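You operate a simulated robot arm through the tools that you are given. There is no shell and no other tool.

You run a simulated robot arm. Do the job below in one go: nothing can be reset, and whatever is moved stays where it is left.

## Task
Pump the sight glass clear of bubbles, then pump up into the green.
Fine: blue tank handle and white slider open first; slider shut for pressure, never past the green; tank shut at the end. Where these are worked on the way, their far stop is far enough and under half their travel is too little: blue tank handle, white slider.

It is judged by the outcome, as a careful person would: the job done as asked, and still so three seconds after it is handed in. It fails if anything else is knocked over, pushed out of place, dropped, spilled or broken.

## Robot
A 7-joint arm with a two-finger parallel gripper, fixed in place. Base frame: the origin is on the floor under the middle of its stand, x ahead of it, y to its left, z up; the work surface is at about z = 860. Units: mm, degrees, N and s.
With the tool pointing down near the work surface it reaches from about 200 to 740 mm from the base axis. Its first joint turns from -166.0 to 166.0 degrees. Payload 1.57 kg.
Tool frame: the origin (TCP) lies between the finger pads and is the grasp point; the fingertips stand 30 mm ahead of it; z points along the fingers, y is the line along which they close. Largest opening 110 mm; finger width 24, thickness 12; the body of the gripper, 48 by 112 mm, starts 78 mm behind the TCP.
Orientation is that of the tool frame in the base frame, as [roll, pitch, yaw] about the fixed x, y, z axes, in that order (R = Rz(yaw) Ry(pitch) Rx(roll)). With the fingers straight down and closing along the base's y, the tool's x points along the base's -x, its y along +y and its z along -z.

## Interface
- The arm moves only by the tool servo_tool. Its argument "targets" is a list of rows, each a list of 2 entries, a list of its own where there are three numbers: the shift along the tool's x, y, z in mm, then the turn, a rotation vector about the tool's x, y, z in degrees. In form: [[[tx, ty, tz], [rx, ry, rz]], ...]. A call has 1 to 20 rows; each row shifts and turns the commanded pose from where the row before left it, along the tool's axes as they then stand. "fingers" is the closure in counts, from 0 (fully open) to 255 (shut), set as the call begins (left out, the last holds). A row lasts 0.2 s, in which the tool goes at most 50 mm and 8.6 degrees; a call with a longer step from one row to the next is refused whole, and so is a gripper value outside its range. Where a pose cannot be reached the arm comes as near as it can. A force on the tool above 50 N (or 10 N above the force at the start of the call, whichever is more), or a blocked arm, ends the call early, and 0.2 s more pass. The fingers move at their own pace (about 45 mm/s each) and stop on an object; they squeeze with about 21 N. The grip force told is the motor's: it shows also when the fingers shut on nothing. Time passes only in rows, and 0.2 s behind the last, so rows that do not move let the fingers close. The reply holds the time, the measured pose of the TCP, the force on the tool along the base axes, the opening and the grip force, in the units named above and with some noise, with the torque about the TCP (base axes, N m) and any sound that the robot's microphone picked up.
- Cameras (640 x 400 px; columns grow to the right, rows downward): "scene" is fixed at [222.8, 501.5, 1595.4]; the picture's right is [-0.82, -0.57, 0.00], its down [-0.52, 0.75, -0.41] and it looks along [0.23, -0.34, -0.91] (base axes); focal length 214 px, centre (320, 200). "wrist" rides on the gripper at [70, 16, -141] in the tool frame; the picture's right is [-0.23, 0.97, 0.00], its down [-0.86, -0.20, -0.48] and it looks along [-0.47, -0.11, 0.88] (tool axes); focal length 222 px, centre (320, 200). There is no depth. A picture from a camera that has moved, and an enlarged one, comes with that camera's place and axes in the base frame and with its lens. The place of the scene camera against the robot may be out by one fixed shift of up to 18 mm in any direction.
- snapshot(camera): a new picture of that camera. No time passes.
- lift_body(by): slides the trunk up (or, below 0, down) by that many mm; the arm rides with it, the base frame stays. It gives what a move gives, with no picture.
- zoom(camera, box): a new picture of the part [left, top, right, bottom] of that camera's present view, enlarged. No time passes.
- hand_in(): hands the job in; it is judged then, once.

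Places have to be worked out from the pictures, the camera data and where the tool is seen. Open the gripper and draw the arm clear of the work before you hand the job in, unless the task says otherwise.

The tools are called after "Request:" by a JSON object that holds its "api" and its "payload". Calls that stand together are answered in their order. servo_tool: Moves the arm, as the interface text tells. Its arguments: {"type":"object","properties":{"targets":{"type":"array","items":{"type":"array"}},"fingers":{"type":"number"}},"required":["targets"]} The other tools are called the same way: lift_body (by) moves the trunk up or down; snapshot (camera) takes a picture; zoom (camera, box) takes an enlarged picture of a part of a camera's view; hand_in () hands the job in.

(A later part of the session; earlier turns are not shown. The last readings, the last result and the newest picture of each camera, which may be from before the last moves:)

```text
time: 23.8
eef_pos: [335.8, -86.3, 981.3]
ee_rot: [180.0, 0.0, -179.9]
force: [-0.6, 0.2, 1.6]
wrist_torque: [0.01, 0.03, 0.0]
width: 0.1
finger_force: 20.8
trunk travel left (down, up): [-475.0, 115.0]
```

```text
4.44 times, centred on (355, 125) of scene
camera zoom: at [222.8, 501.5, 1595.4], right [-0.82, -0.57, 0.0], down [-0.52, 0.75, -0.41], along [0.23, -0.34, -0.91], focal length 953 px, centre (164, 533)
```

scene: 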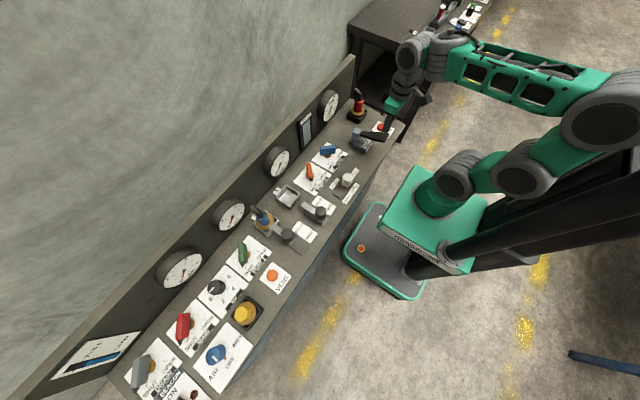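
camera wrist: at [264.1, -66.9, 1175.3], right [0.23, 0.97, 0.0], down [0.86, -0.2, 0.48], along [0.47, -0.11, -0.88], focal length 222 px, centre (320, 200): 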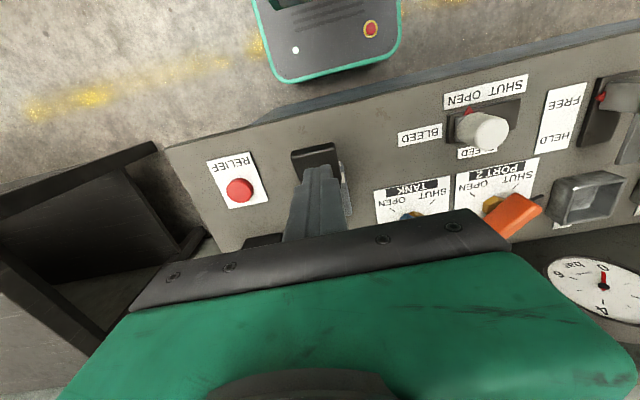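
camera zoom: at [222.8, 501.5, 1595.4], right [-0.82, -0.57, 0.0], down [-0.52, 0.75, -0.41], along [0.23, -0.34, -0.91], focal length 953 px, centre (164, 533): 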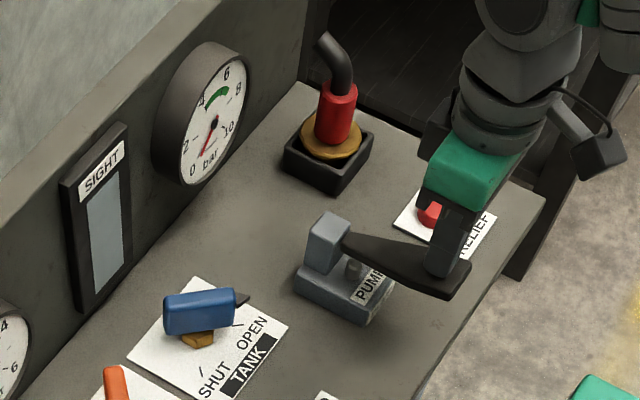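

Fingertips are at z≈951, force still only ~2 N, so the lever moves lightly. I continue the down stroke.

Request:
{"api": "servo_tool", "payload": {"targets": [[[0, 0, 6], [0, 0, 0]], [[0, 0, 6], [0, 0, 0]], [[0, 0, 6], [0, 0, 0]], [[0, 0, 6], [0, 0, 0]]]}}

Request:
{"api": "zoom", "payload": {"camera": "scene", "box": [290, 80, 420, 170]}}

Request:
{"api": "snapshot", "payload": {"camera": "wrist"}}

```text
time: 24.8
eef_pos: [335.7, -85.9, 957.2]
ee_rot: [-180.0, 0.0, -179.9]
force: [0.2, 1.1, 4.6]
wrist_torque: [0.04, -0.03, 0.03]
width: 0.5
finger_force: 20.7
trunk travel left (down, up): [-475.0, 115.0]
```

```text
4.44 times, centred on (355, 125) of scene
camera zoom: at [222.8, 501.5, 1595.4], right [-0.82, -0.57, 0.0], down [-0.52, 0.75, -0.41], along [0.23, -0.34, -0.91], focal length 953 px, centre (164, 533)
```

zoom: 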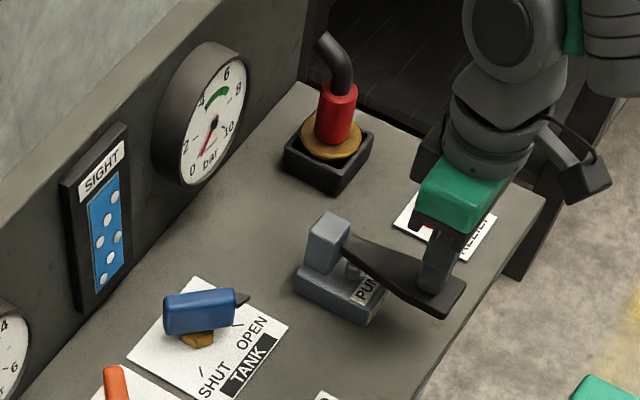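

```text
taken
camera wrist: at [265.3, -70.2, 1098.1], right [0.23, 0.97, 0.0], down [0.85, -0.2, 0.48], along [0.47, -0.11, -0.88], focal length 222 px, centre (320, 200)
```

wrist: 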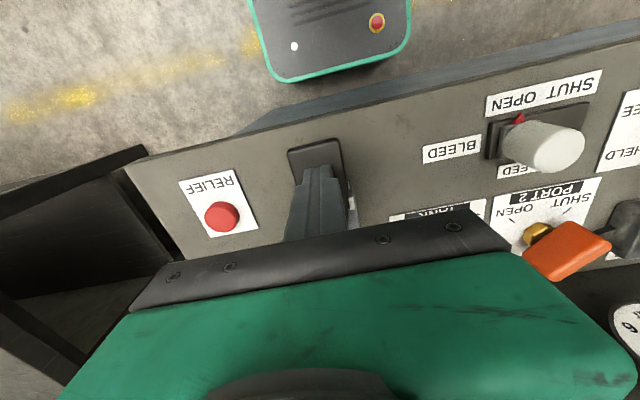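

The sight glass now shows blue fluid with bubbles — the stroke counts. I continue down gently to find the bottom of the stroke.

Request:
{"api": "servo_tool", "payload": {"targets": [[[0, 0, 4], [0, 0, 0]], [[0, 0, 4], [0, 0, 0]], [[0, 0, 4], [0, 0, 0]], [[0, 0, 4], [0, 0, 0]]]}}

Request:
{"api": "zoom", "payload": {"camera": "scene", "box": [290, 80, 420, 170]}}

```text
time: 25.8
eef_pos: [337.0, -85.6, 944.9]
ee_rot: [-180.0, 0.4, 180.0]
force: [-5.3, 3.1, 31.2]
wrist_torque: [0.17, -0.22, -0.35]
width: 0.1
finger_force: 20.8
trunk travel left (down, up): [-475.0, 115.0]
```

```text
4.44 times, centred on (355, 125) of scene
camera zoom: at [222.8, 501.5, 1595.4], right [-0.82, -0.57, 0.0], down [-0.52, 0.75, -0.41], along [0.23, -0.34, -0.91], focal length 953 px, centre (164, 533)
```

zoom: 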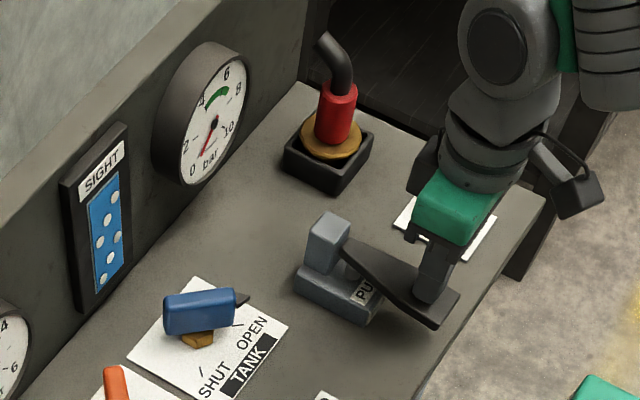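

Bottom stop at TCP z≈946 (31 N). Now I raise to see if the lever springs back by itself.

Request:
{"api": "servo_tool", "payload": {"targets": [[[0, 0, -10], [0, 0, 0]], [[0, 0, -15], [0, 0, 0]], [[0, 0, -15], [0, 0, 0]], [[0, 0, -15], [0, 0, 0]], [[0, 0, -10], [0, 0, 0]]]}}

Request:
{"api": "zoom", "payload": {"camera": "scene", "box": [290, 80, 420, 170]}}

```text
time: 27.0
eef_pos: [335.4, -86.3, 1006.2]
ee_rot: [179.9, 0.0, -180.0]
force: [-0.2, 0.8, 0.7]
wrist_torque: [0.01, 0.01, -0.02]
width: 0.0
finger_force: 20.9
trunk travel left (down, up): [-475.0, 115.0]
```

```text
4.44 times, centred on (355, 125) of scene
camera zoom: at [222.8, 501.5, 1595.4], right [-0.82, -0.57, 0.0], down [-0.52, 0.75, -0.41], along [0.23, -0.34, -0.91], focal length 953 px, centre (164, 533)
```

zoom: 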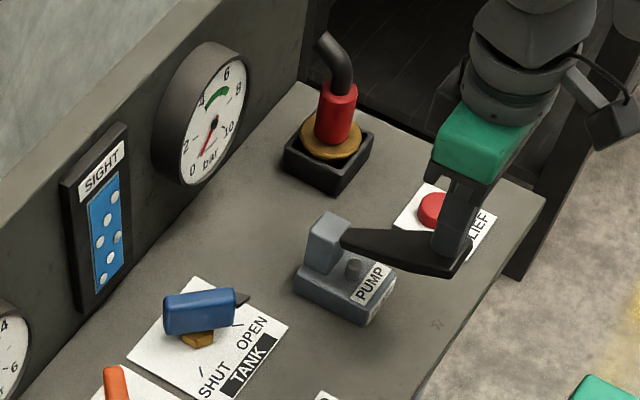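

The lever springs back on its own. Sight glass shows several bubbles. I do another full stroke (down to z≈946 and back up) and check the glass.

Request:
{"api": "servo_tool", "payload": {"targets": [[[0, 0, 12], [0, 0, 0]], [[0, 0, 14], [0, 0, 0]], [[0, 0, 14], [0, 0, 0]], [[0, 0, 12], [0, 0, 0]], [[0, 0, 8], [0, 0, 0]], [[0, 0, 0], [0, 0, 0]], [[0, 0, -15], [0, 0, 0]], [[0, 0, -15], [0, 0, 0]], [[0, 0, -15], [0, 0, 0]], [[0, 0, -15], [0, 0, 0]]]}}

Request:
{"api": "zoom", "payload": {"camera": "scene", "box": [290, 80, 345, 160]}}

```text
time: 29.2
eef_pos: [334.2, -86.5, 1005.8]
ee_rot: [179.9, -0.1, 180.0]
force: [-0.8, -0.6, 0.2]
wrist_torque: [0.02, 0.01, -0.01]
width: 0.0
finger_force: 20.8
trunk travel left (down, up): [-475.0, 115.0]
```

```text
5.00 times, centred on (318, 120) of scene
camera zoom: at [222.8, 501.5, 1595.4], right [-0.82, -0.57, 0.0], down [-0.52, 0.75, -0.41], along [0.23, -0.34, -0.91], focal length 1072 px, centre (332, 600)
```

zoom: 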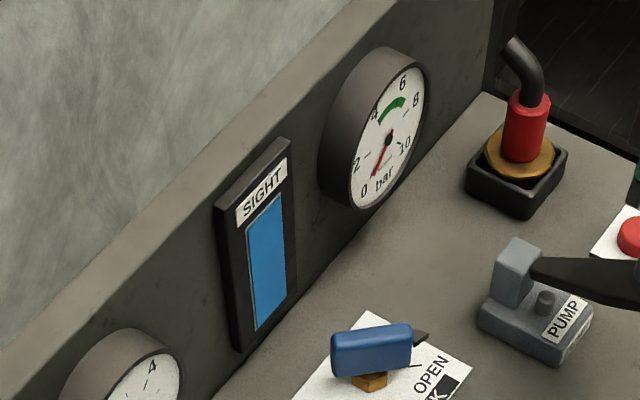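

The glass looks clear blue after two strokes. I zoom in to be sure, wait a moment, and check again.

Request:
{"api": "zoom", "payload": {"camera": "scene", "box": [295, 105, 320, 150]}}

Request:
{"api": "servo_tool", "payload": {"targets": [[[0, 0, 0], [0, 0, 0]], [[0, 0, 0], [0, 0, 0]], [[0, 0, 0], [0, 0, 0]], [[0, 0, 0], [0, 0, 0]], [[0, 0, 0], [0, 0, 0]]]}}

Request:
{"api": "zoom", "payload": {"camera": "scene", "box": [290, 80, 345, 160]}}

```text
8.89 times, centred on (308, 128) of scene
camera zoom: at [222.8, 501.5, 1595.4], right [-0.82, -0.57, 0.0], down [-0.52, 0.75, -0.41], along [0.23, -0.34, -0.91], focal length 1906 px, centre (431, 844)
```

zoom: 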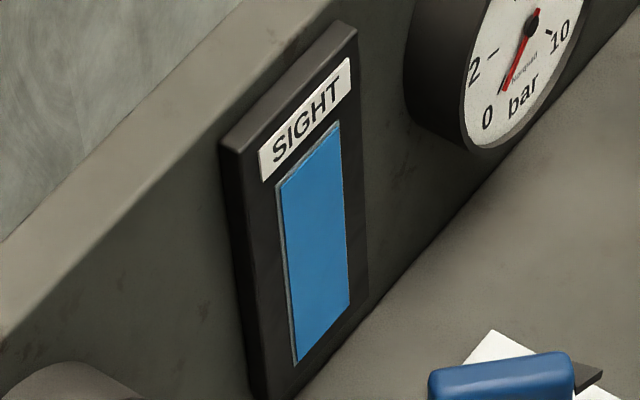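

```text
time: 30.4
eef_pos: [333.9, -86.3, 1006.3]
ee_rot: [180.0, 0.0, 180.0]
force: [0.3, -0.2, -0.2]
wrist_torque: [-0.02, 0.0, 0.01]
width: 0.0
finger_force: 21.1
trunk travel left (down, up): [-475.0, 115.0]
```

```text
5.00 times, centred on (318, 120) of scene
camera zoom: at [222.8, 501.5, 1595.4], right [-0.82, -0.57, 0.0], down [-0.52, 0.75, -0.41], along [0.23, -0.34, -0.91], focal length 1072 px, centre (332, 600)
```

zoom: 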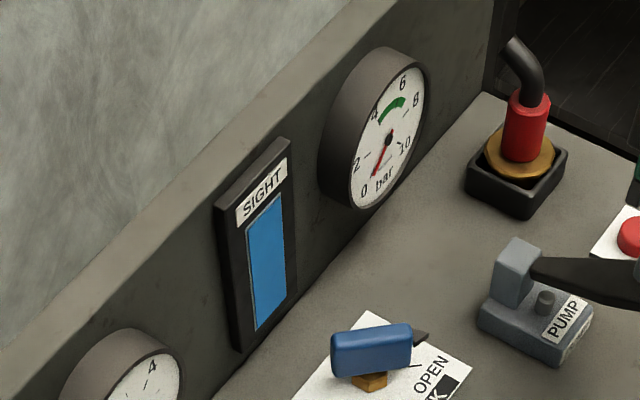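

The glass stays clear with no bubbles and the gauge at ~0. Now I go back to the slider (at y≈109) to shut it: rise, open fingers to 71 mm, move over it.

Request:
{"api": "servo_tool", "payload": {"targets": [[[0, 0, -28], [0, 0, 0]], [[-5.5, 39.0, 0], [0, 0, 0]], [[-5.5, 39.0, 0], [0, 0, 0]], [[-5.5, 39.0, 0], [0, 0, 0]], [[-5.5, 39.0, 0], [0, 0, 0]], [[-5.5, 39.3, 0], [0, 0, 0]]], "fingers": 90}}

Request:
{"api": "snapshot", "payload": {"camera": "wrist"}}

Request:
{"api": "zoom", "payload": {"camera": "scene", "box": [290, 80, 345, 160]}}

```text
time: 31.8
eef_pos: [364.1, 109.6, 1034.9]
ee_rot: [179.9, 0.0, 179.9]
force: [-0.5, -0.2, 0.0]
wrist_torque: [0.0, -0.01, 0.02]
width: 71.3
finger_force: 0.0
trunk travel left (down, up): [-475.0, 115.0]
```

```text
taken
camera wrist: at [293.4, 126.7, 1175.7], right [0.23, 0.97, 0.0], down [0.86, -0.2, 0.48], along [0.47, -0.11, -0.88], focal length 222 px, centre (320, 200)
```

wrist: 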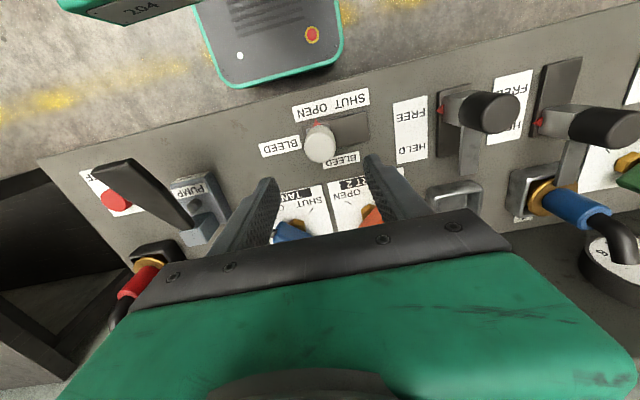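

```text
5.00 times, centred on (318, 120) of scene
camera zoom: at [222.8, 501.5, 1595.4], right [-0.82, -0.57, 0.0], down [-0.52, 0.75, -0.41], along [0.23, -0.34, -0.91], focal length 1072 px, centre (332, 600)
```

zoom: 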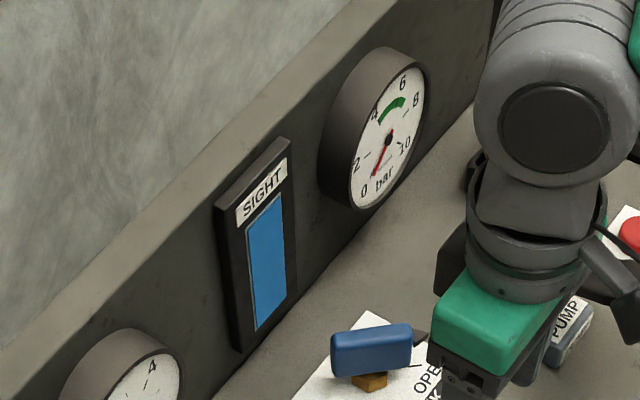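

Slider knob is again between the fingers. I descend to z≈909.

Request:
{"api": "servo_tool", "payload": {"targets": [[[2, 0, 32], [0, 0, 0]], [[0, 0, 32], [0, 0, 0]], [[0, 0, 32], [0, 0, 0]], [[0, 0, 30], [0, 0, 0]]]}}

Request:
{"api": "servo_tool", "payload": {"targets": [[[0, 0, 0], [0, 0, 0]], [[0, 0, 0], [0, 0, 0]], [[0, 0, 0], [0, 0, 0]], [[0, 0, 0], [0, 0, 0]]], "fingers": 255}}

Request:
{"api": "snapshot", "payload": {"camera": "wrist"}}

```text
time: 32.8
eef_pos: [362.2, 107.6, 907.4]
ee_rot: [-179.9, 0.0, -179.9]
force: [1.3, -0.3, 0.4]
wrist_torque: [-0.02, -0.03, 0.02]
width: 71.2
finger_force: 0.0
trunk travel left (down, up): [-475.0, 115.0]
```

```text
time: 33.8
eef_pos: [362.0, 109.7, 908.8]
ee_rot: [-179.9, 0.0, -179.8]
force: [-2.2, 24.6, -6.4]
wrist_torque: [0.52, -0.01, 0.32]
width: 37.6
finger_force: 31.7
trunk travel left (down, up): [-475.0, 115.0]
```

```text
taken
camera wrist: at [290.6, 126.6, 1049.4], right [0.22, 0.97, 0.0], down [0.86, -0.2, 0.48], along [0.47, -0.11, -0.88], focal length 222 px, centre (320, 200)
```

wrist: 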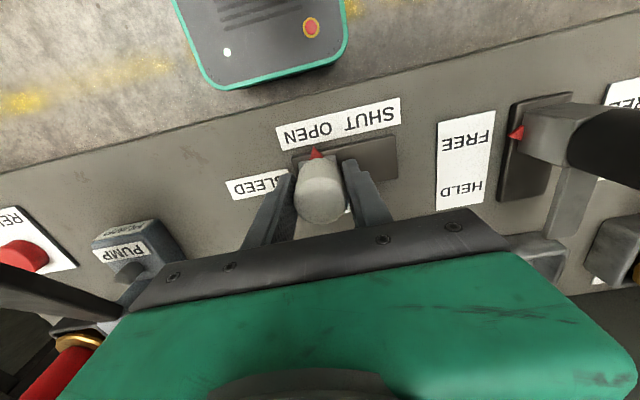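

Knob gripped. I slide it toward +y (SHUT).

Request:
{"api": "servo_tool", "payload": {"targets": [[[0, 6, 0], [0, 0, 0]], [[0, 6, 0], [0, 0, 0]], [[0, 6, 0], [0, 0, 0]], [[0, 6, 0], [0, 0, 0]], [[0, 6, 0], [0, 0, 0]], [[0, 6, 0], [0, 0, 0]], [[0, 4, 0], [0, 0, 0]], [[0, 3, 0], [0, 0, 0]]]}}

Request:
{"api": "servo_tool", "payload": {"targets": [[[0, 2, 0], [0, 0, 0]], [[0, 2, 0], [0, 0, 0]], [[0, 2, 0], [0, 0, 0]]]}}

Request:
{"api": "zoom", "payload": {"camera": "wrist", "box": [200, 80, 440, 230]}}

```text
time: 35.6
eef_pos: [361.7, 152.0, 907.7]
ee_rot: [180.0, 0.0, -179.9]
force: [6.1, 2.1, 5.2]
wrist_torque: [-0.98, -1.04, -0.03]
width: 37.7
finger_force: 43.8
trunk travel left (down, up): [-475.0, 115.0]
```

```text
time: 36.4
eef_pos: [360.3, 155.2, 908.4]
ee_rot: [-180.0, 0.1, 179.7]
force: [7.8, -18.0, 19.1]
wrist_torque: [-0.52, 0.29, 0.06]
width: 37.6
finger_force: 43.6
trunk travel left (down, up): [-475.0, 115.0]
```

```text
2.67 times, centred on (320, 155) of wrist
camera zoom: at [290.6, 172.2, 1049.3], right [0.23, 0.97, 0.0], down [0.85, -0.2, 0.48], along [0.47, -0.11, -0.88], focal length 592 px, centre (320, 320)
```

zoom: 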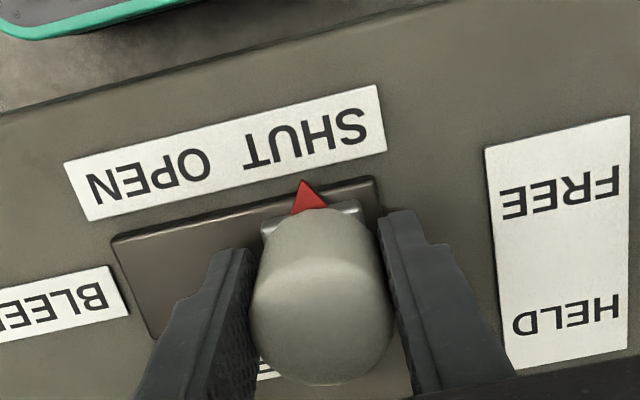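

Force is building (−18 N) at y=155, its original shut position. One more 1.5 mm to seat it, then relax and release.

Request:
{"api": "servo_tool", "payload": {"targets": [[[0, 1.5, 0], [0, 0, 0]], [[0, 0, 0], [0, 0, 0]]]}}

Request:
{"api": "servo_tool", "payload": {"targets": [[[0, -2.2, 0], [0, 0, 0]]]}}

Request:
{"api": "servo_tool", "payload": {"targets": [[[0, 0, 0], [0, 0, 0]], [[0, 0, 0], [0, 0, 0]], [[0, 0, 0], [0, 0, 0]], [[0, 0, -25], [0, 0, 0]], [[0, 0, -45], [0, 0, 0]], [[0, 0, -45], [0, 0, 0]]], "fingers": 90}}

Request:
{"api": "zoom", "payload": {"camera": "wrist", "box": [200, 80, 440, 230]}}

Request:
{"api": "zoom", "payload": {"camera": "scene", "box": [290, 80, 370, 200]}}

```text
time: 37.0
eef_pos: [362.2, 155.8, 907.6]
ee_rot: [-180.0, 0.0, 179.8]
force: [9.3, -37.6, 17.3]
wrist_torque: [0.45, -0.09, -0.22]
width: 37.8
finger_force: 43.6
trunk travel left (down, up): [-475.0, 115.0]
```

```text
time: 37.4
eef_pos: [360.9, 155.6, 908.3]
ee_rot: [179.9, 0.0, 180.0]
force: [8.1, -23.7, 15.5]
wrist_torque: [-1.04, 0.64, -0.3]
width: 37.7
finger_force: 43.7
trunk travel left (down, up): [-475.0, 115.0]
```

```text
time: 38.8
eef_pos: [360.3, 158.1, 1022.4]
ee_rot: [180.0, 0.0, 180.0]
force: [0.2, -0.2, -0.1]
wrist_torque: [-0.01, 0.02, 0.02]
width: 71.2
finger_force: 0.1
trunk travel left (down, up): [-475.0, 115.0]
```

```text
2.67 times, centred on (320, 155) of wrist
camera zoom: at [290.6, 174.0, 1164.1], right [0.23, 0.97, 0.0], down [0.86, -0.2, 0.48], along [0.47, -0.11, -0.88], focal length 592 px, centre (320, 320)
```

zoom: 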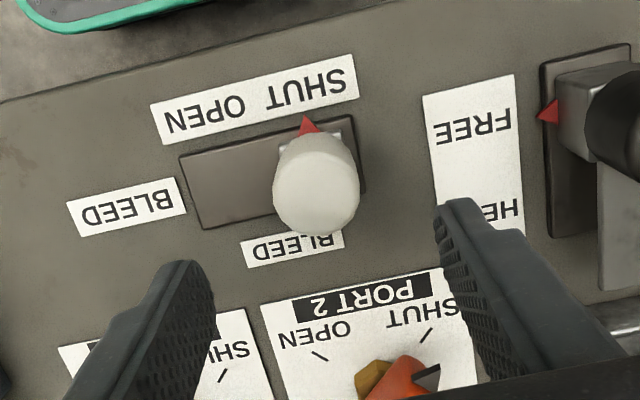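

```text
3.33 times, centred on (330, 140) of scene
camera zoom: at [222.8, 501.5, 1595.4], right [-0.82, -0.57, 0.0], down [-0.52, 0.75, -0.41], along [0.23, -0.34, -0.91], focal length 715 px, centre (287, 400)
```

zoom: 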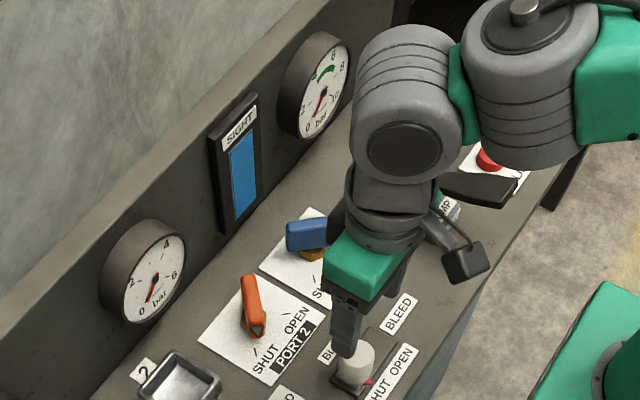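

Slider is fully shut and the glass still clear. I go back above the pump lever with closed fingers.

Request:
{"api": "servo_tool", "payload": {"targets": [[[0, 0, -13], [0, 0, 0]], [[4.2, -40.7, 0], [0, 0, 0]], [[4.2, -40.7, 0], [0, 0, 0]], [[4.2, -40.7, 0], [0, 0, 0]], [[4.2, -40.7, 0], [0, 0, 0]], [[4.2, -40.7, 0], [0, 0, 0]], [[4.2, -40.6, 0], [0, 0, 0]], [[0, 0, 0], [0, 0, 0]]], "fingers": 255}}

Request:
{"api": "zoom", "payload": {"camera": "scene", "box": [290, 80, 420, 170]}}

Request:
{"api": "snapshot", "payload": {"camera": "wrist"}}

```text
time: 40.6
eef_pos: [336.1, -87.7, 1033.8]
ee_rot: [-180.0, 0.1, -179.8]
force: [0.3, -0.7, 0.1]
wrist_torque: [0.04, 0.01, 0.0]
width: 0.1
finger_force: 20.9
trunk travel left (down, up): [-475.0, 115.0]
```

```text
4.44 times, centred on (355, 125) of scene
camera zoom: at [222.8, 501.5, 1595.4], right [-0.82, -0.57, 0.0], down [-0.52, 0.75, -0.41], along [0.23, -0.34, -0.91], focal length 953 px, centre (164, 533)
```

zoom: 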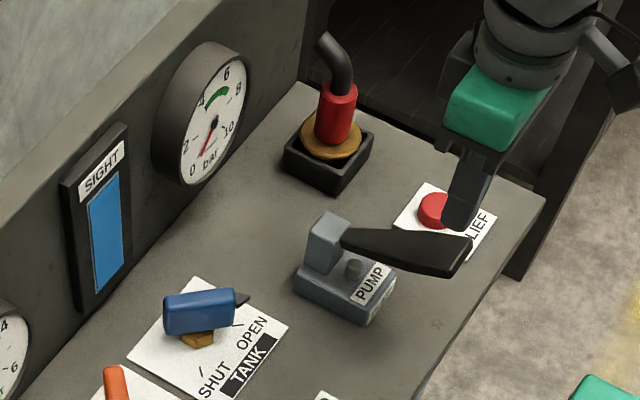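

```text
taken
camera wrist: at [265.3, -71.4, 1175.7], right [0.23, 0.97, 0.0], down [0.86, -0.2, 0.48], along [0.47, -0.11, -0.88], focal length 222 px, centre (320, 200)
```

wrist: 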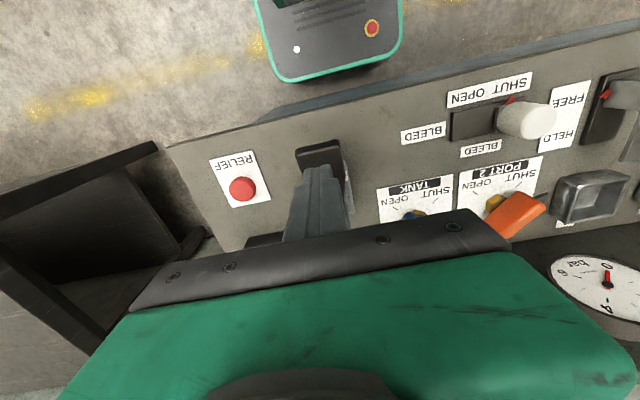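

The gauge still reads ~0. I press the first pressure stroke in stages to learn how much one stroke adds.

Request:
{"api": "servo_tool", "payload": {"targets": [[[0, 1.5, 26], [0, 0, 0]], [[0, 0, 14], [0, 0, 0]], [[0, 0, 14], [0, 0, 0]], [[0, 0, 12], [0, 0, 0]]]}}

Request:
{"api": "zoom", "payload": {"camera": "scene", "box": [305, 80, 350, 130]}}

Request:
{"api": "servo_tool", "payload": {"targets": [[[0, 0, 8], [0, 0, 0]], [[0, 0, 8], [0, 0, 0]], [[0, 0, 6], [0, 0, 0]]]}}

Request:
{"api": "zoom", "payload": {"camera": "scene", "box": [305, 80, 350, 130]}}

```text
time: 41.6
eef_pos: [334.1, -87.3, 968.7]
ee_rot: [180.0, 0.1, -180.0]
force: [-0.3, 0.4, 2.0]
wrist_torque: [-0.01, 0.03, -0.04]
width: 0.0
finger_force: 21.5
trunk travel left (down, up): [-475.0, 115.0]
```

```text
8.00 times, centred on (328, 105) of scene
camera zoom: at [222.8, 501.5, 1595.4], right [-0.82, -0.57, 0.0], down [-0.52, 0.75, -0.41], along [0.23, -0.34, -0.91], focal length 1716 px, centre (260, 960)
```

zoom: 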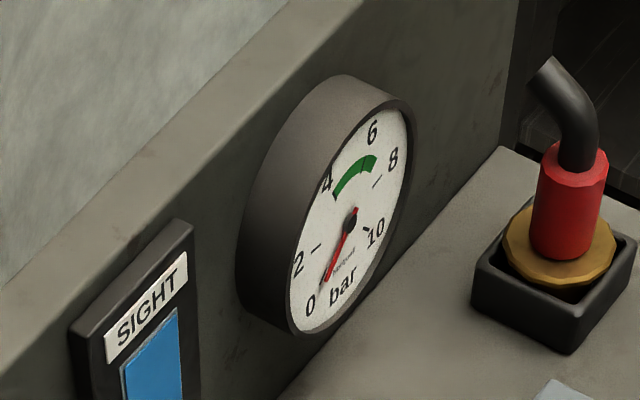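

```text
time: 42.4
eef_pos: [336.5, -84.7, 948.5]
ee_rot: [-180.0, 0.0, 180.0]
force: [-0.2, -1.6, 4.0]
wrist_torque: [0.0, -0.03, -0.05]
width: 0.0
finger_force: 21.2
trunk travel left (down, up): [-475.0, 115.0]
```

```text
8.00 times, centred on (328, 105) of scene
camera zoom: at [222.8, 501.5, 1595.4], right [-0.82, -0.57, 0.0], down [-0.52, 0.75, -0.41], along [0.23, -0.34, -0.91], focal length 1716 px, centre (260, 960)
```

zoom: 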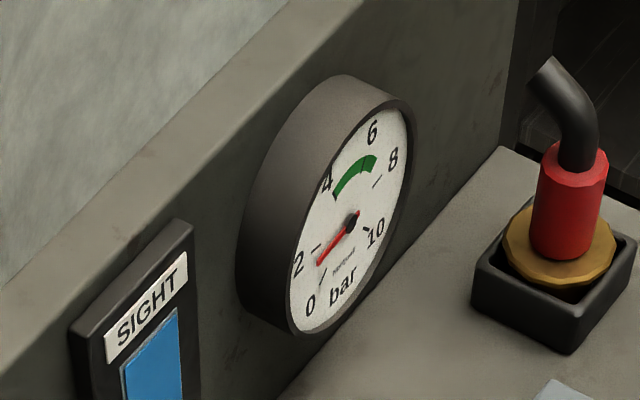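

First stroke raised it to about 1.4 bar. I lift, then do the second stroke and read again.

Request:
{"api": "servo_tool", "payload": {"targets": [[[0, 0, -15], [0, 0, 0]], [[0, 0, -15], [0, 0, 0]], [[0, 0, -15], [0, 0, 0]], [[0, 0, -13], [0, 0, 0]], [[0, 0, 0], [0, 0, 0]]]}}

Request:
{"api": "zoom", "payload": {"camera": "scene", "box": [305, 80, 350, 130]}}

Request:
{"api": "servo_tool", "payload": {"targets": [[[0, 0, 12], [0, 0, 0]], [[0, 0, 14], [0, 0, 0]], [[0, 0, 14], [0, 0, 0]], [[0, 0, 10], [0, 0, 0]], [[0, 0, 8], [0, 0, 0]], [[0, 0, 0], [0, 0, 0]]]}}

Request:
{"api": "zoom", "payload": {"camera": "scene", "box": [305, 80, 350, 130]}}

```text
time: 43.6
eef_pos: [335.8, -86.3, 1007.0]
ee_rot: [179.9, 0.0, -179.9]
force: [-0.7, -0.5, 0.0]
wrist_torque: [0.0, 0.03, 0.05]
width: 0.3
finger_force: 21.3
trunk travel left (down, up): [-475.0, 115.0]
```

```text
8.00 times, centred on (328, 105) of scene
camera zoom: at [222.8, 501.5, 1595.4], right [-0.82, -0.57, 0.0], down [-0.52, 0.75, -0.41], along [0.23, -0.34, -0.91], focal length 1716 px, centre (260, 960)
```

zoom: 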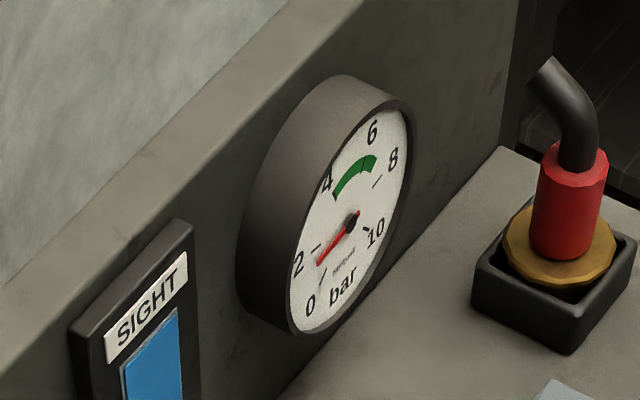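

```text
time: 45.0
eef_pos: [335.7, -85.3, 947.2]
ee_rot: [179.9, 0.0, -179.9]
force: [-0.1, -1.4, 3.3]
wrist_torque: [-0.03, -0.02, -0.02]
width: 0.0
finger_force: 21.3
trunk travel left (down, up): [-475.0, 115.0]
```

```text
8.00 times, centred on (328, 105) of scene
camera zoom: at [222.8, 501.5, 1595.4], right [-0.82, -0.57, 0.0], down [-0.52, 0.75, -0.41], along [0.23, -0.34, -0.91], focal length 1716 px, centre (260, 960)
```

zoom: 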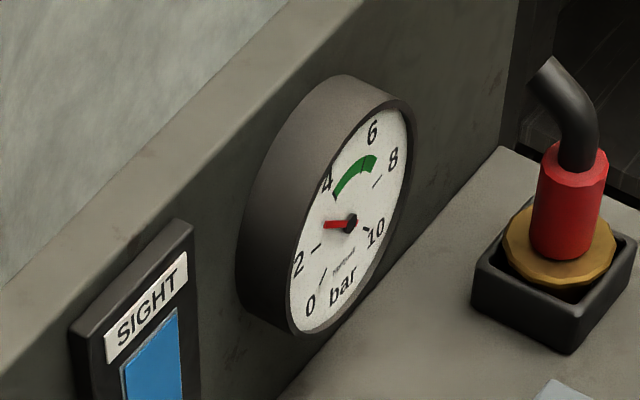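

Pressure holds between strokes; now ≈2.8 bar. Third stroke.

Request:
{"api": "servo_tool", "payload": {"targets": [[[0, 0, -15], [0, 0, 0]], [[0, 0, -15], [0, 0, 0]], [[0, 0, -15], [0, 0, 0]], [[0, 0, -13], [0, 0, 0]], [[0, 0, 0], [0, 0, 0]], [[0, 0, 12], [0, 0, 0]], [[0, 0, 14], [0, 0, 0]], [[0, 0, 14], [0, 0, 0]], [[0, 0, 10], [0, 0, 0]], [[0, 0, 8], [0, 0, 0]], [[0, 0, 0], [0, 0, 0]]]}}

Request:
{"api": "zoom", "payload": {"camera": "scene", "box": [305, 80, 350, 130]}}

```text
time: 47.4
eef_pos: [335.9, -85.7, 947.0]
ee_rot: [180.0, 0.2, -179.9]
force: [-1.0, 1.2, 3.9]
wrist_torque: [0.03, 0.0, 0.07]
width: 0.0
finger_force: 21.0
trunk travel left (down, up): [-475.0, 115.0]
```

```text
8.00 times, centred on (328, 105) of scene
camera zoom: at [222.8, 501.5, 1595.4], right [-0.82, -0.57, 0.0], down [-0.52, 0.75, -0.41], along [0.23, -0.34, -0.91], focal length 1716 px, centre (260, 960)
```

zoom: 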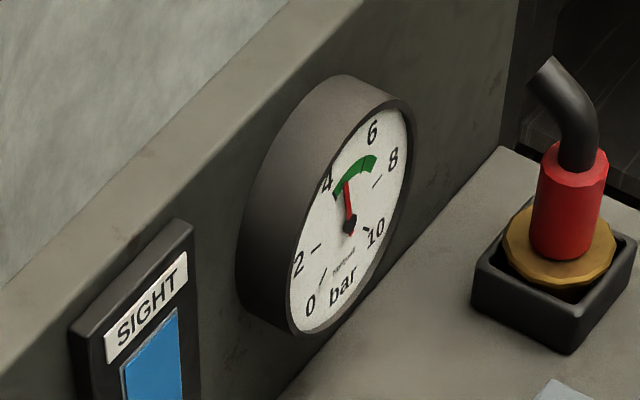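

The needle is now inside the green just past 4. I zoom hard to judge where in the green it stands.

Request:
{"api": "zoom", "payload": {"camera": "scene", "box": [320, 88, 344, 124]}}

Request:
{"api": "zoom", "payload": {"camera": "scene", "box": [324, 94, 340, 112]}}

```text
11.11 times, centred on (332, 106) of scene
camera zoom: at [222.8, 501.5, 1595.4], right [-0.82, -0.57, 0.0], down [-0.52, 0.75, -0.41], along [0.23, -0.34, -0.91], focal length 2383 px, centre (187, 1244)
```

zoom: 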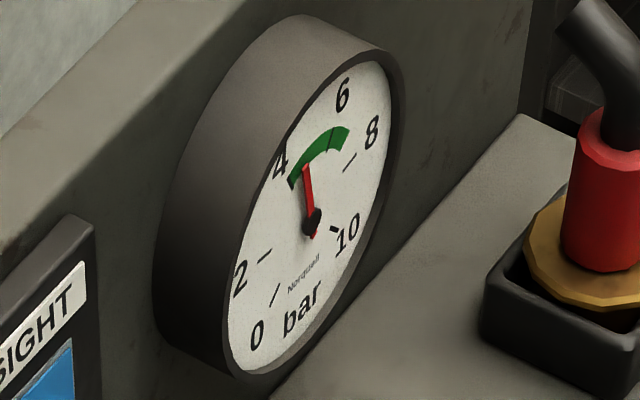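

```text
16.00 times, centred on (332, 103) of scene
camera zoom: at [222.8, 501.5, 1595.4], right [-0.82, -0.57, 0.0], down [-0.52, 0.75, -0.41], along [0.23, -0.34, -0.91], focal length 3432 px, centre (128, 1752)
```

zoom: 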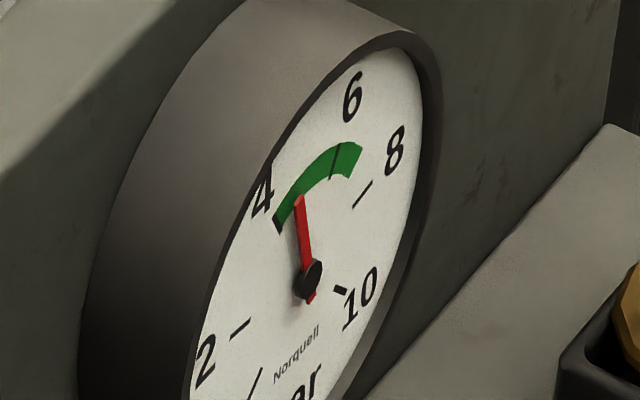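

By fitting the dial (270° sweep through the ticks), the needle reads ≈4.5 bar; the green spans ≈4.0 to 7.0. I lift off the lever, wait a couple of seconds and check that the pressure holds.

Request:
{"api": "servo_tool", "payload": {"targets": [[[0, 0, -15], [0, 0, 0]], [[0, 0, -15], [0, 0, 0]], [[0, 0, -15], [0, 0, 0]], [[0, 0, -20], [0, 0, 0]], [[0, 0, -22], [0, 0, 0]], [[0, 0, 0], [0, 0, 0]], [[0, 0, 0], [0, 0, 0]], [[0, 0, 0], [0, 0, 0]], [[0, 0, 0], [0, 0, 0]], [[0, 0, 0], [0, 0, 0]], [[0, 0, 0], [0, 0, 0]], [[0, 0, 0], [0, 0, 0]], [[0, 0, 0], [0, 0, 0]]]}}

Request:
{"api": "zoom", "payload": {"camera": "scene", "box": [320, 88, 344, 124]}}

Request:
{"api": "zoom", "payload": {"camera": "scene", "box": [290, 80, 420, 170]}}

```text
time: 50.2
eef_pos: [336.7, -86.3, 1035.8]
ee_rot: [180.0, 0.1, -180.0]
force: [0.4, -0.7, -0.8]
wrist_torque: [0.03, 0.0, 0.03]
width: 0.0
finger_force: 21.1
trunk travel left (down, up): [-475.0, 115.0]
```

```text
11.11 times, centred on (332, 106) of scene
camera zoom: at [222.8, 501.5, 1595.4], right [-0.82, -0.57, 0.0], down [-0.52, 0.75, -0.41], along [0.23, -0.34, -0.91], focal length 2383 px, centre (187, 1244)
```

zoom: 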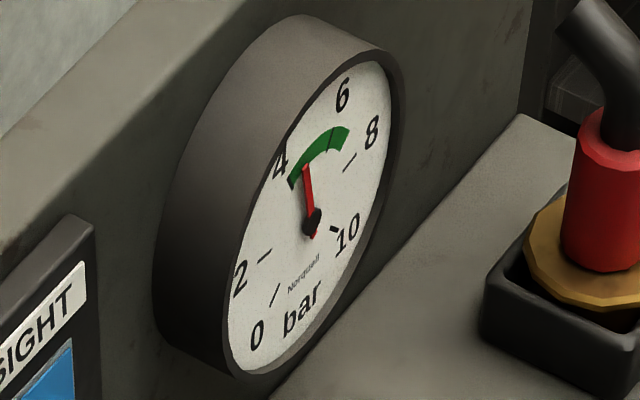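

```text
4.44 times, centred on (355, 125) of scene
camera zoom: at [222.8, 501.5, 1595.4], right [-0.82, -0.57, 0.0], down [-0.52, 0.75, -0.41], along [0.23, -0.34, -0.91], focal length 953 px, centre (164, 533)
```

zoom: 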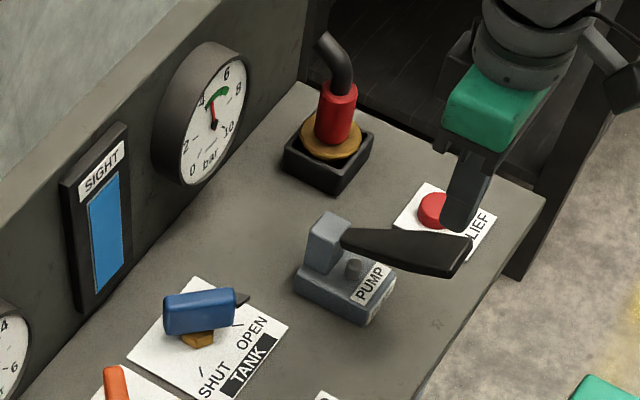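

The needle looks nearly unchanged; I compare at the largest zoom to rule out a slow decay.

Request:
{"api": "zoom", "payload": {"camera": "scene", "box": [324, 94, 340, 112]}}

Request:
{"api": "servo_tool", "payload": {"targets": [[[0, 0, 0], [0, 0, 0]], [[0, 0, 0], [0, 0, 0]], [[0, 0, 0], [0, 0, 0]], [[0, 0, 0], [0, 0, 0]], [[0, 0, 0], [0, 0, 0]], [[0, 0, 0], [0, 0, 0]], [[0, 0, 0], [0, 0, 0]], [[0, 0, 0], [0, 0, 0]], [[0, 0, 0], [0, 0, 0]], [[0, 0, 0], [0, 0, 0]], [[0, 0, 0], [0, 0, 0]], [[0, 0, 0], [0, 0, 0]], [[0, 0, 0], [0, 0, 0]], [[0, 0, 0], [0, 0, 0]], [[0, 0, 0], [0, 0, 0]]]}}

Request:
{"api": "zoom", "payload": {"camera": "scene", "box": [324, 94, 340, 112]}}

```text
16.00 times, centred on (332, 103) of scene
camera zoom: at [222.8, 501.5, 1595.4], right [-0.82, -0.57, 0.0], down [-0.52, 0.75, -0.41], along [0.23, -0.34, -0.91], focal length 3432 px, centre (128, 1752)
```

zoom: 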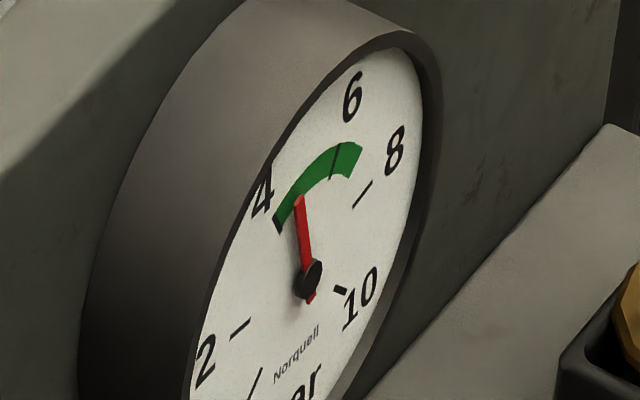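

```text
time: 53.4
eef_pos: [336.0, -86.9, 1035.6]
ee_rot: [180.0, 0.0, -180.0]
force: [0.4, -0.4, -0.4]
wrist_torque: [0.0, -0.02, 0.0]
width: 0.0
finger_force: 20.8
trunk travel left (down, up): [-475.0, 115.0]
```

```text
16.00 times, centred on (332, 103) of scene
camera zoom: at [222.8, 501.5, 1595.4], right [-0.82, -0.57, 0.0], down [-0.52, 0.75, -0.41], along [0.23, -0.34, -0.91], focal length 3432 px, centre (128, 1752)
```

zoom: 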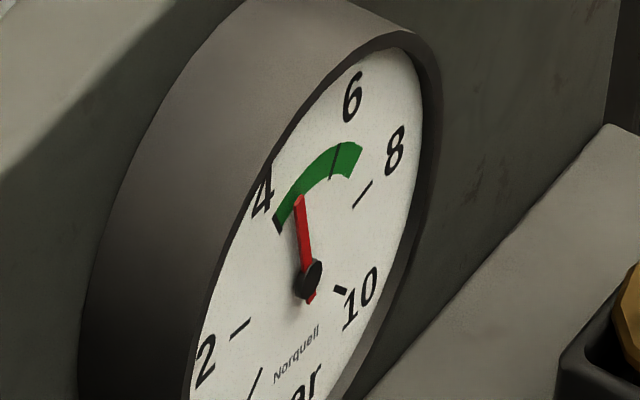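

Pressure is steady at ≈4.5 bar, in the green. Now to shut the tank: I move above the blue handle, fingers opened to 56 mm and turned to the bar's present direction (225°).

Request:
{"api": "servo_tool", "payload": {"targets": [[[-32.8, 24.9, 0], [0, 0, 0]], [[-32.8, 24.9, 0], [0, 0, 0]], [[-32.8, 24.9, 0], [0, 0, 0]], [[-32.8, 24.9, 0], [0, 0, 0]], [[-32.8, 24.9, 0], [0, 0, 0]], [[0, 0, 4], [0, 0, -6.5]], [[0, 0, 4], [0, 0, -6.5]], [[0, 0, 4], [0, 0, -6.5]], [[0, 0, 4], [0, 0, -6.5]], [[0, 0, 4], [0, 0, -6.5]], [[0, 0, 4], [0, 0, -6.5]], [[0, 0, 0], [0, 0, -6]]], "fingers": 125}}

Request:
{"api": "snapshot", "payload": {"camera": "wrist"}}

```text
time: 56.0
eef_pos: [500.0, 39.4, 1010.1]
ee_rot: [180.0, -0.1, -134.8]
force: [0.0, -0.1, 0.1]
wrist_torque: [0.0, 0.01, -0.01]
width: 56.4
finger_force: 0.1
trunk travel left (down, up): [-475.0, 115.0]
```

```text
taken
camera wrist: at [438.3, 1.8, 1151.0], right [-0.53, 0.85, 0.0], down [0.74, 0.47, 0.48], along [0.41, 0.25, -0.88], focal length 222 px, centre (320, 200)
```

wrist: 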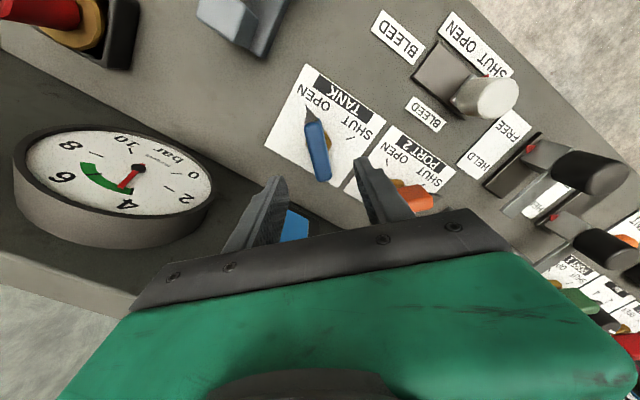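

The handle bar lies between the fingers' directions, and the gauge is well visible too; I zoom the gauge for a second reading and descend to the handle.

Request:
{"api": "zoom", "payload": {"camera": "wrist", "box": [10, 110, 230, 260]}}

Request:
{"api": "servo_tool", "payload": {"targets": [[[1.5, -1.2, 24], [0, 0, 0]], [[0, 0, 24], [0, 0, 0]], [[0, 0, 24], [0, 0, 0]], [[0, 0, 24], [0, 0, 0]]]}}

Request:
{"api": "snapshot", "payload": {"camera": "wrist"}}

```text
2.67 times, centred on (120, 185) of wrist
camera zoom: at [438.3, 1.8, 1151.0], right [-0.53, 0.85, 0.0], down [0.74, 0.47, 0.48], along [0.41, 0.25, -0.88], focal length 592 px, centre (853, 240)
```

zoom: 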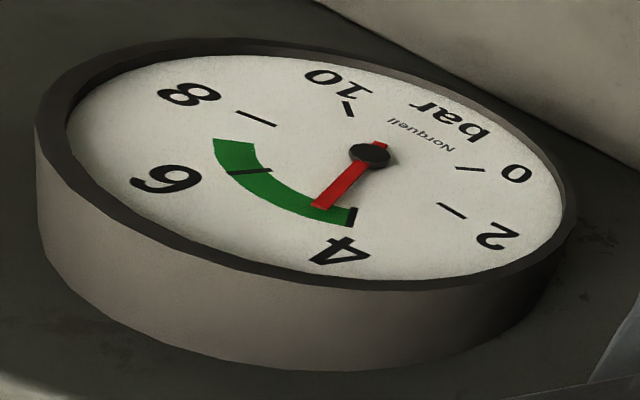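

```text
time: 57.0
eef_pos: [497.7, 35.9, 914.7]
ee_rot: [-179.9, 0.0, -134.9]
force: [1.0, 0.8, 0.4]
wrist_torque: [-0.04, 0.05, 0.01]
width: 56.0
finger_force: 0.1
trunk travel left (down, up): [-475.0, 115.0]
```

```text
taken
camera wrist: at [436.7, -1.8, 1056.0], right [-0.53, 0.85, 0.0], down [0.74, 0.46, 0.48], along [0.41, 0.25, -0.88], focal length 222 px, centre (320, 200)
```

wrist: 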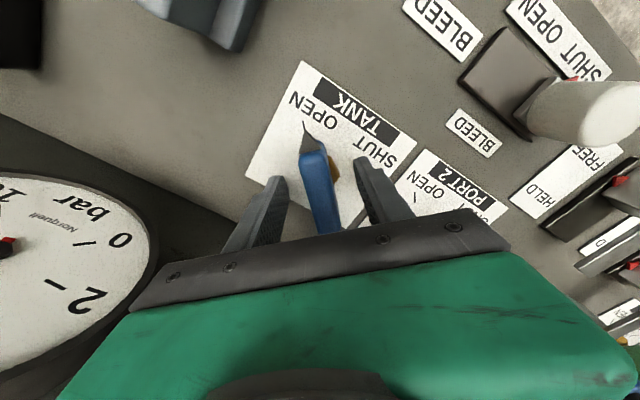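

Needle clearly inside the green (≈4.4–4.5; green starts at the 4 tick and ends ≈7). The bar is between the fingers; I centre 2 mm and close on it.

Request:
{"api": "servo_tool", "payload": {"targets": [[[-2.2, 0, 0], [0, 0, 0]], [[0, 0, 0], [0, 0, 0]], [[0, 0, 0], [0, 0, 0]], [[0, 0, 0], [0, 0, 0]], [[0, 0, 0], [0, 0, 0]]], "fingers": 255}}

Request:
{"api": "zoom", "payload": {"camera": "wrist", "box": [230, 60, 430, 240]}}

```text
time: 58.2
eef_pos: [500.4, 37.6, 913.8]
ee_rot: [-180.0, 0.0, -135.0]
force: [-2.5, -0.3, -0.9]
wrist_torque: [-0.03, -0.13, -0.03]
width: 18.7
finger_force: 33.7
trunk travel left (down, up): [-475.0, 115.0]
```

```text
2.22 times, centred on (330, 150) of wrist
camera zoom: at [438.6, 0.3, 1055.9], right [-0.53, 0.85, 0.0], down [0.75, 0.46, 0.48], along [0.41, 0.25, -0.88], focal length 494 px, centre (298, 311)
```

zoom: 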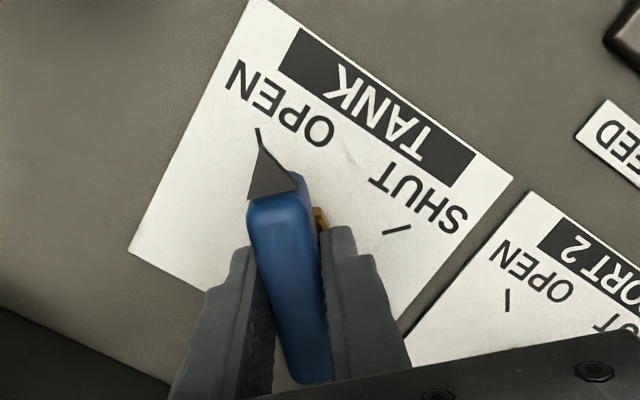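

Gripped (18.7 mm). I turn back toward SHUT (clockwise from above = positive about tool z) by 84°, then feel for the stop.

Request:
{"api": "servo_tool", "payload": {"targets": [[[0, 0, 0], [0, 0, 6]], [[0, 0, 0], [0, 0, 6]], [[0, 0, 0], [0, 0, 6]], [[0, 0, 0], [0, 0, 6]], [[0, 0, 0], [0, 0, 6]], [[0, 0, 0], [0, 0, 6]], [[0, 0, 0], [0, 0, 6]], [[0, 0, 0], [0, 0, 6]], [[0, 0, 0], [0, 0, 6]], [[0, 0, 0], [0, 0, 6]], [[0, 0, 0], [0, 0, 6]], [[0, 0, 0], [0, 0, 6]], [[0, 0, 0], [0, 0, 6]], [[0, 0, 0], [0, 0, 6]]]}}

Request:
{"api": "zoom", "payload": {"camera": "wrist", "box": [230, 60, 430, 240]}}

```text
time: 61.2
eef_pos: [499.9, 36.6, 913.9]
ee_rot: [179.9, -0.1, 140.9]
force: [-14.8, -7.8, -5.9]
wrist_torque: [-0.43, -0.61, 0.02]
width: 18.8
finger_force: 33.1
trunk travel left (down, up): [-475.0, 115.0]
```

```text
2.22 times, centred on (330, 150) of wrist
camera zoom: at [455.7, 94.8, 1056.0], right [0.79, 0.61, 0.0], down [0.54, -0.69, 0.48], along [0.29, -0.38, -0.88], focal length 494 px, centre (298, 311)
```

zoom: 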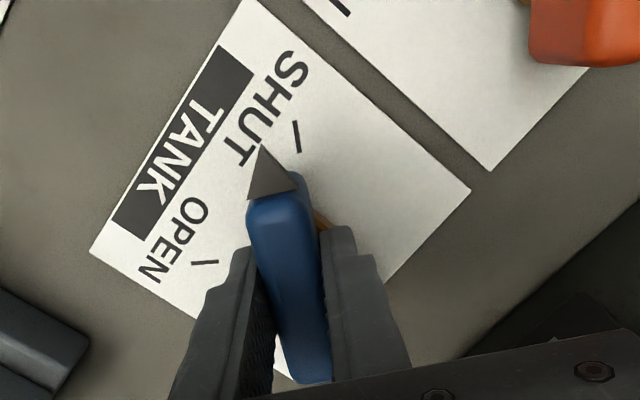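

The handle is at 141°, nearly at SHUT. Small steps more until the torque shows the stop.

Request:
{"api": "servo_tool", "payload": {"targets": [[[0, 0, 0], [0, 0, 3]], [[0, 0, 0], [0, 0, 3]], [[0, 0, 0], [0, 0, 3]]]}}

Request:
{"api": "zoom", "payload": {"camera": "wrist", "box": [230, 60, 430, 240]}}

```text
time: 62.0
eef_pos: [501.2, 37.1, 915.3]
ee_rot: [-179.9, -0.1, 132.0]
force: [-14.8, -8.9, -4.2]
wrist_torque: [0.54, 0.63, 0.95]
width: 19.5
finger_force: 33.4
trunk travel left (down, up): [-475.0, 115.0]
```

```text
2.22 times, centred on (330, 150) of wrist
camera zoom: at [465.1, 100.5, 1056.0], right [0.88, 0.48, 0.0], down [0.42, -0.77, 0.48], along [0.23, -0.42, -0.88], focal length 494 px, centre (298, 311)
```

zoom: 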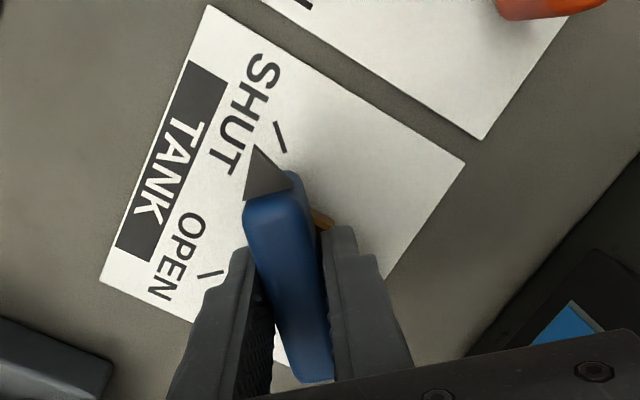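

Torque +0.95 N·m and the pads spreading: stop contact at SHUT. One more 2.5° to seat it, then back off, release and rise.

Request:
{"api": "servo_tool", "payload": {"targets": [[[0, 0, 0], [0, 0, 2.5]], [[0, 0, 0], [0, 0, 0]]]}}

Request:
{"api": "servo_tool", "payload": {"targets": [[[0, 0, 0], [0, 0, -4.5]]]}}

Request:
{"api": "servo_tool", "payload": {"targets": [[[0, 0, 0], [0, 0, 0]], [[0, 0, 0], [0, 0, 0]], [[0, 0, 0], [0, 0, 0]], [[0, 0, -25], [0, 0, 0]], [[0, 0, -40], [0, 0, 0]], [[0, 0, -40], [0, 0, 0]]], "fingers": 110}}

Request:
{"api": "snapshot", "payload": {"camera": "wrist"}}

Request:
{"api": "zoom", "payload": {"camera": "scene", "box": [280, 70, 400, 210]}}

```text
time: 62.6
eef_pos: [501.4, 36.7, 914.0]
ee_rot: [179.9, 0.0, 129.5]
force: [-13.4, -11.2, -6.2]
wrist_torque: [-0.07, 0.12, 1.01]
width: 20.8
finger_force: 33.9
trunk travel left (down, up): [-475.0, 115.0]
```

```text
time: 63.0
eef_pos: [500.2, 37.9, 915.4]
ee_rot: [180.0, -0.2, 134.0]
force: [-16.6, -10.4, -7.6]
wrist_torque: [-0.23, -0.2, 0.61]
width: 18.8
finger_force: 33.2
trunk travel left (down, up): [-475.0, 115.0]
```

```text
time: 64.4
eef_pos: [502.7, 37.0, 1019.6]
ee_rot: [-180.0, 0.1, 134.1]
force: [0.0, 0.6, 0.4]
wrist_torque: [-0.04, -0.01, 0.01]
width: 62.5
finger_force: 0.1
trunk travel left (down, up): [-475.0, 115.0]
```

```text
taken
camera wrist: at [464.7, 100.1, 1160.7], right [0.86, 0.51, 0.0], down [0.45, -0.75, 0.48], along [0.25, -0.41, -0.88], focal length 222 px, centre (320, 200)
```

wrist: 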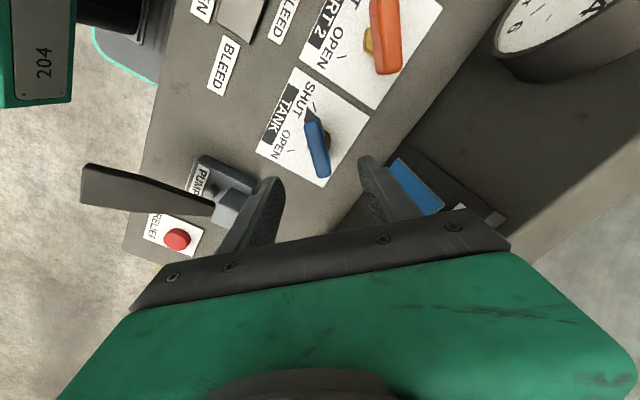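

```text
2.86 times, centred on (340, 140) of scene
camera zoom: at [222.8, 501.5, 1595.4], right [-0.82, -0.57, 0.0], down [-0.52, 0.75, -0.41], along [0.23, -0.34, -0.91], focal length 613 px, centre (263, 371)
```

zoom: 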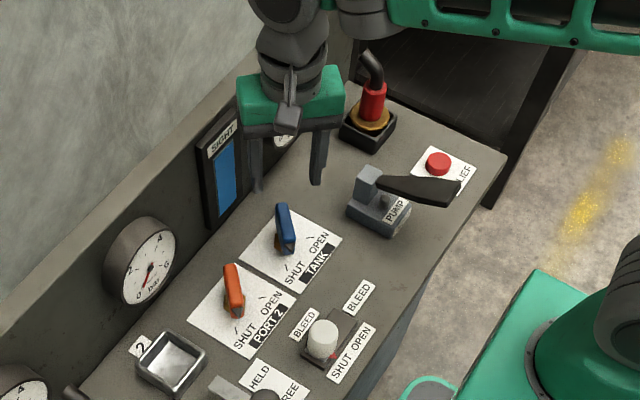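

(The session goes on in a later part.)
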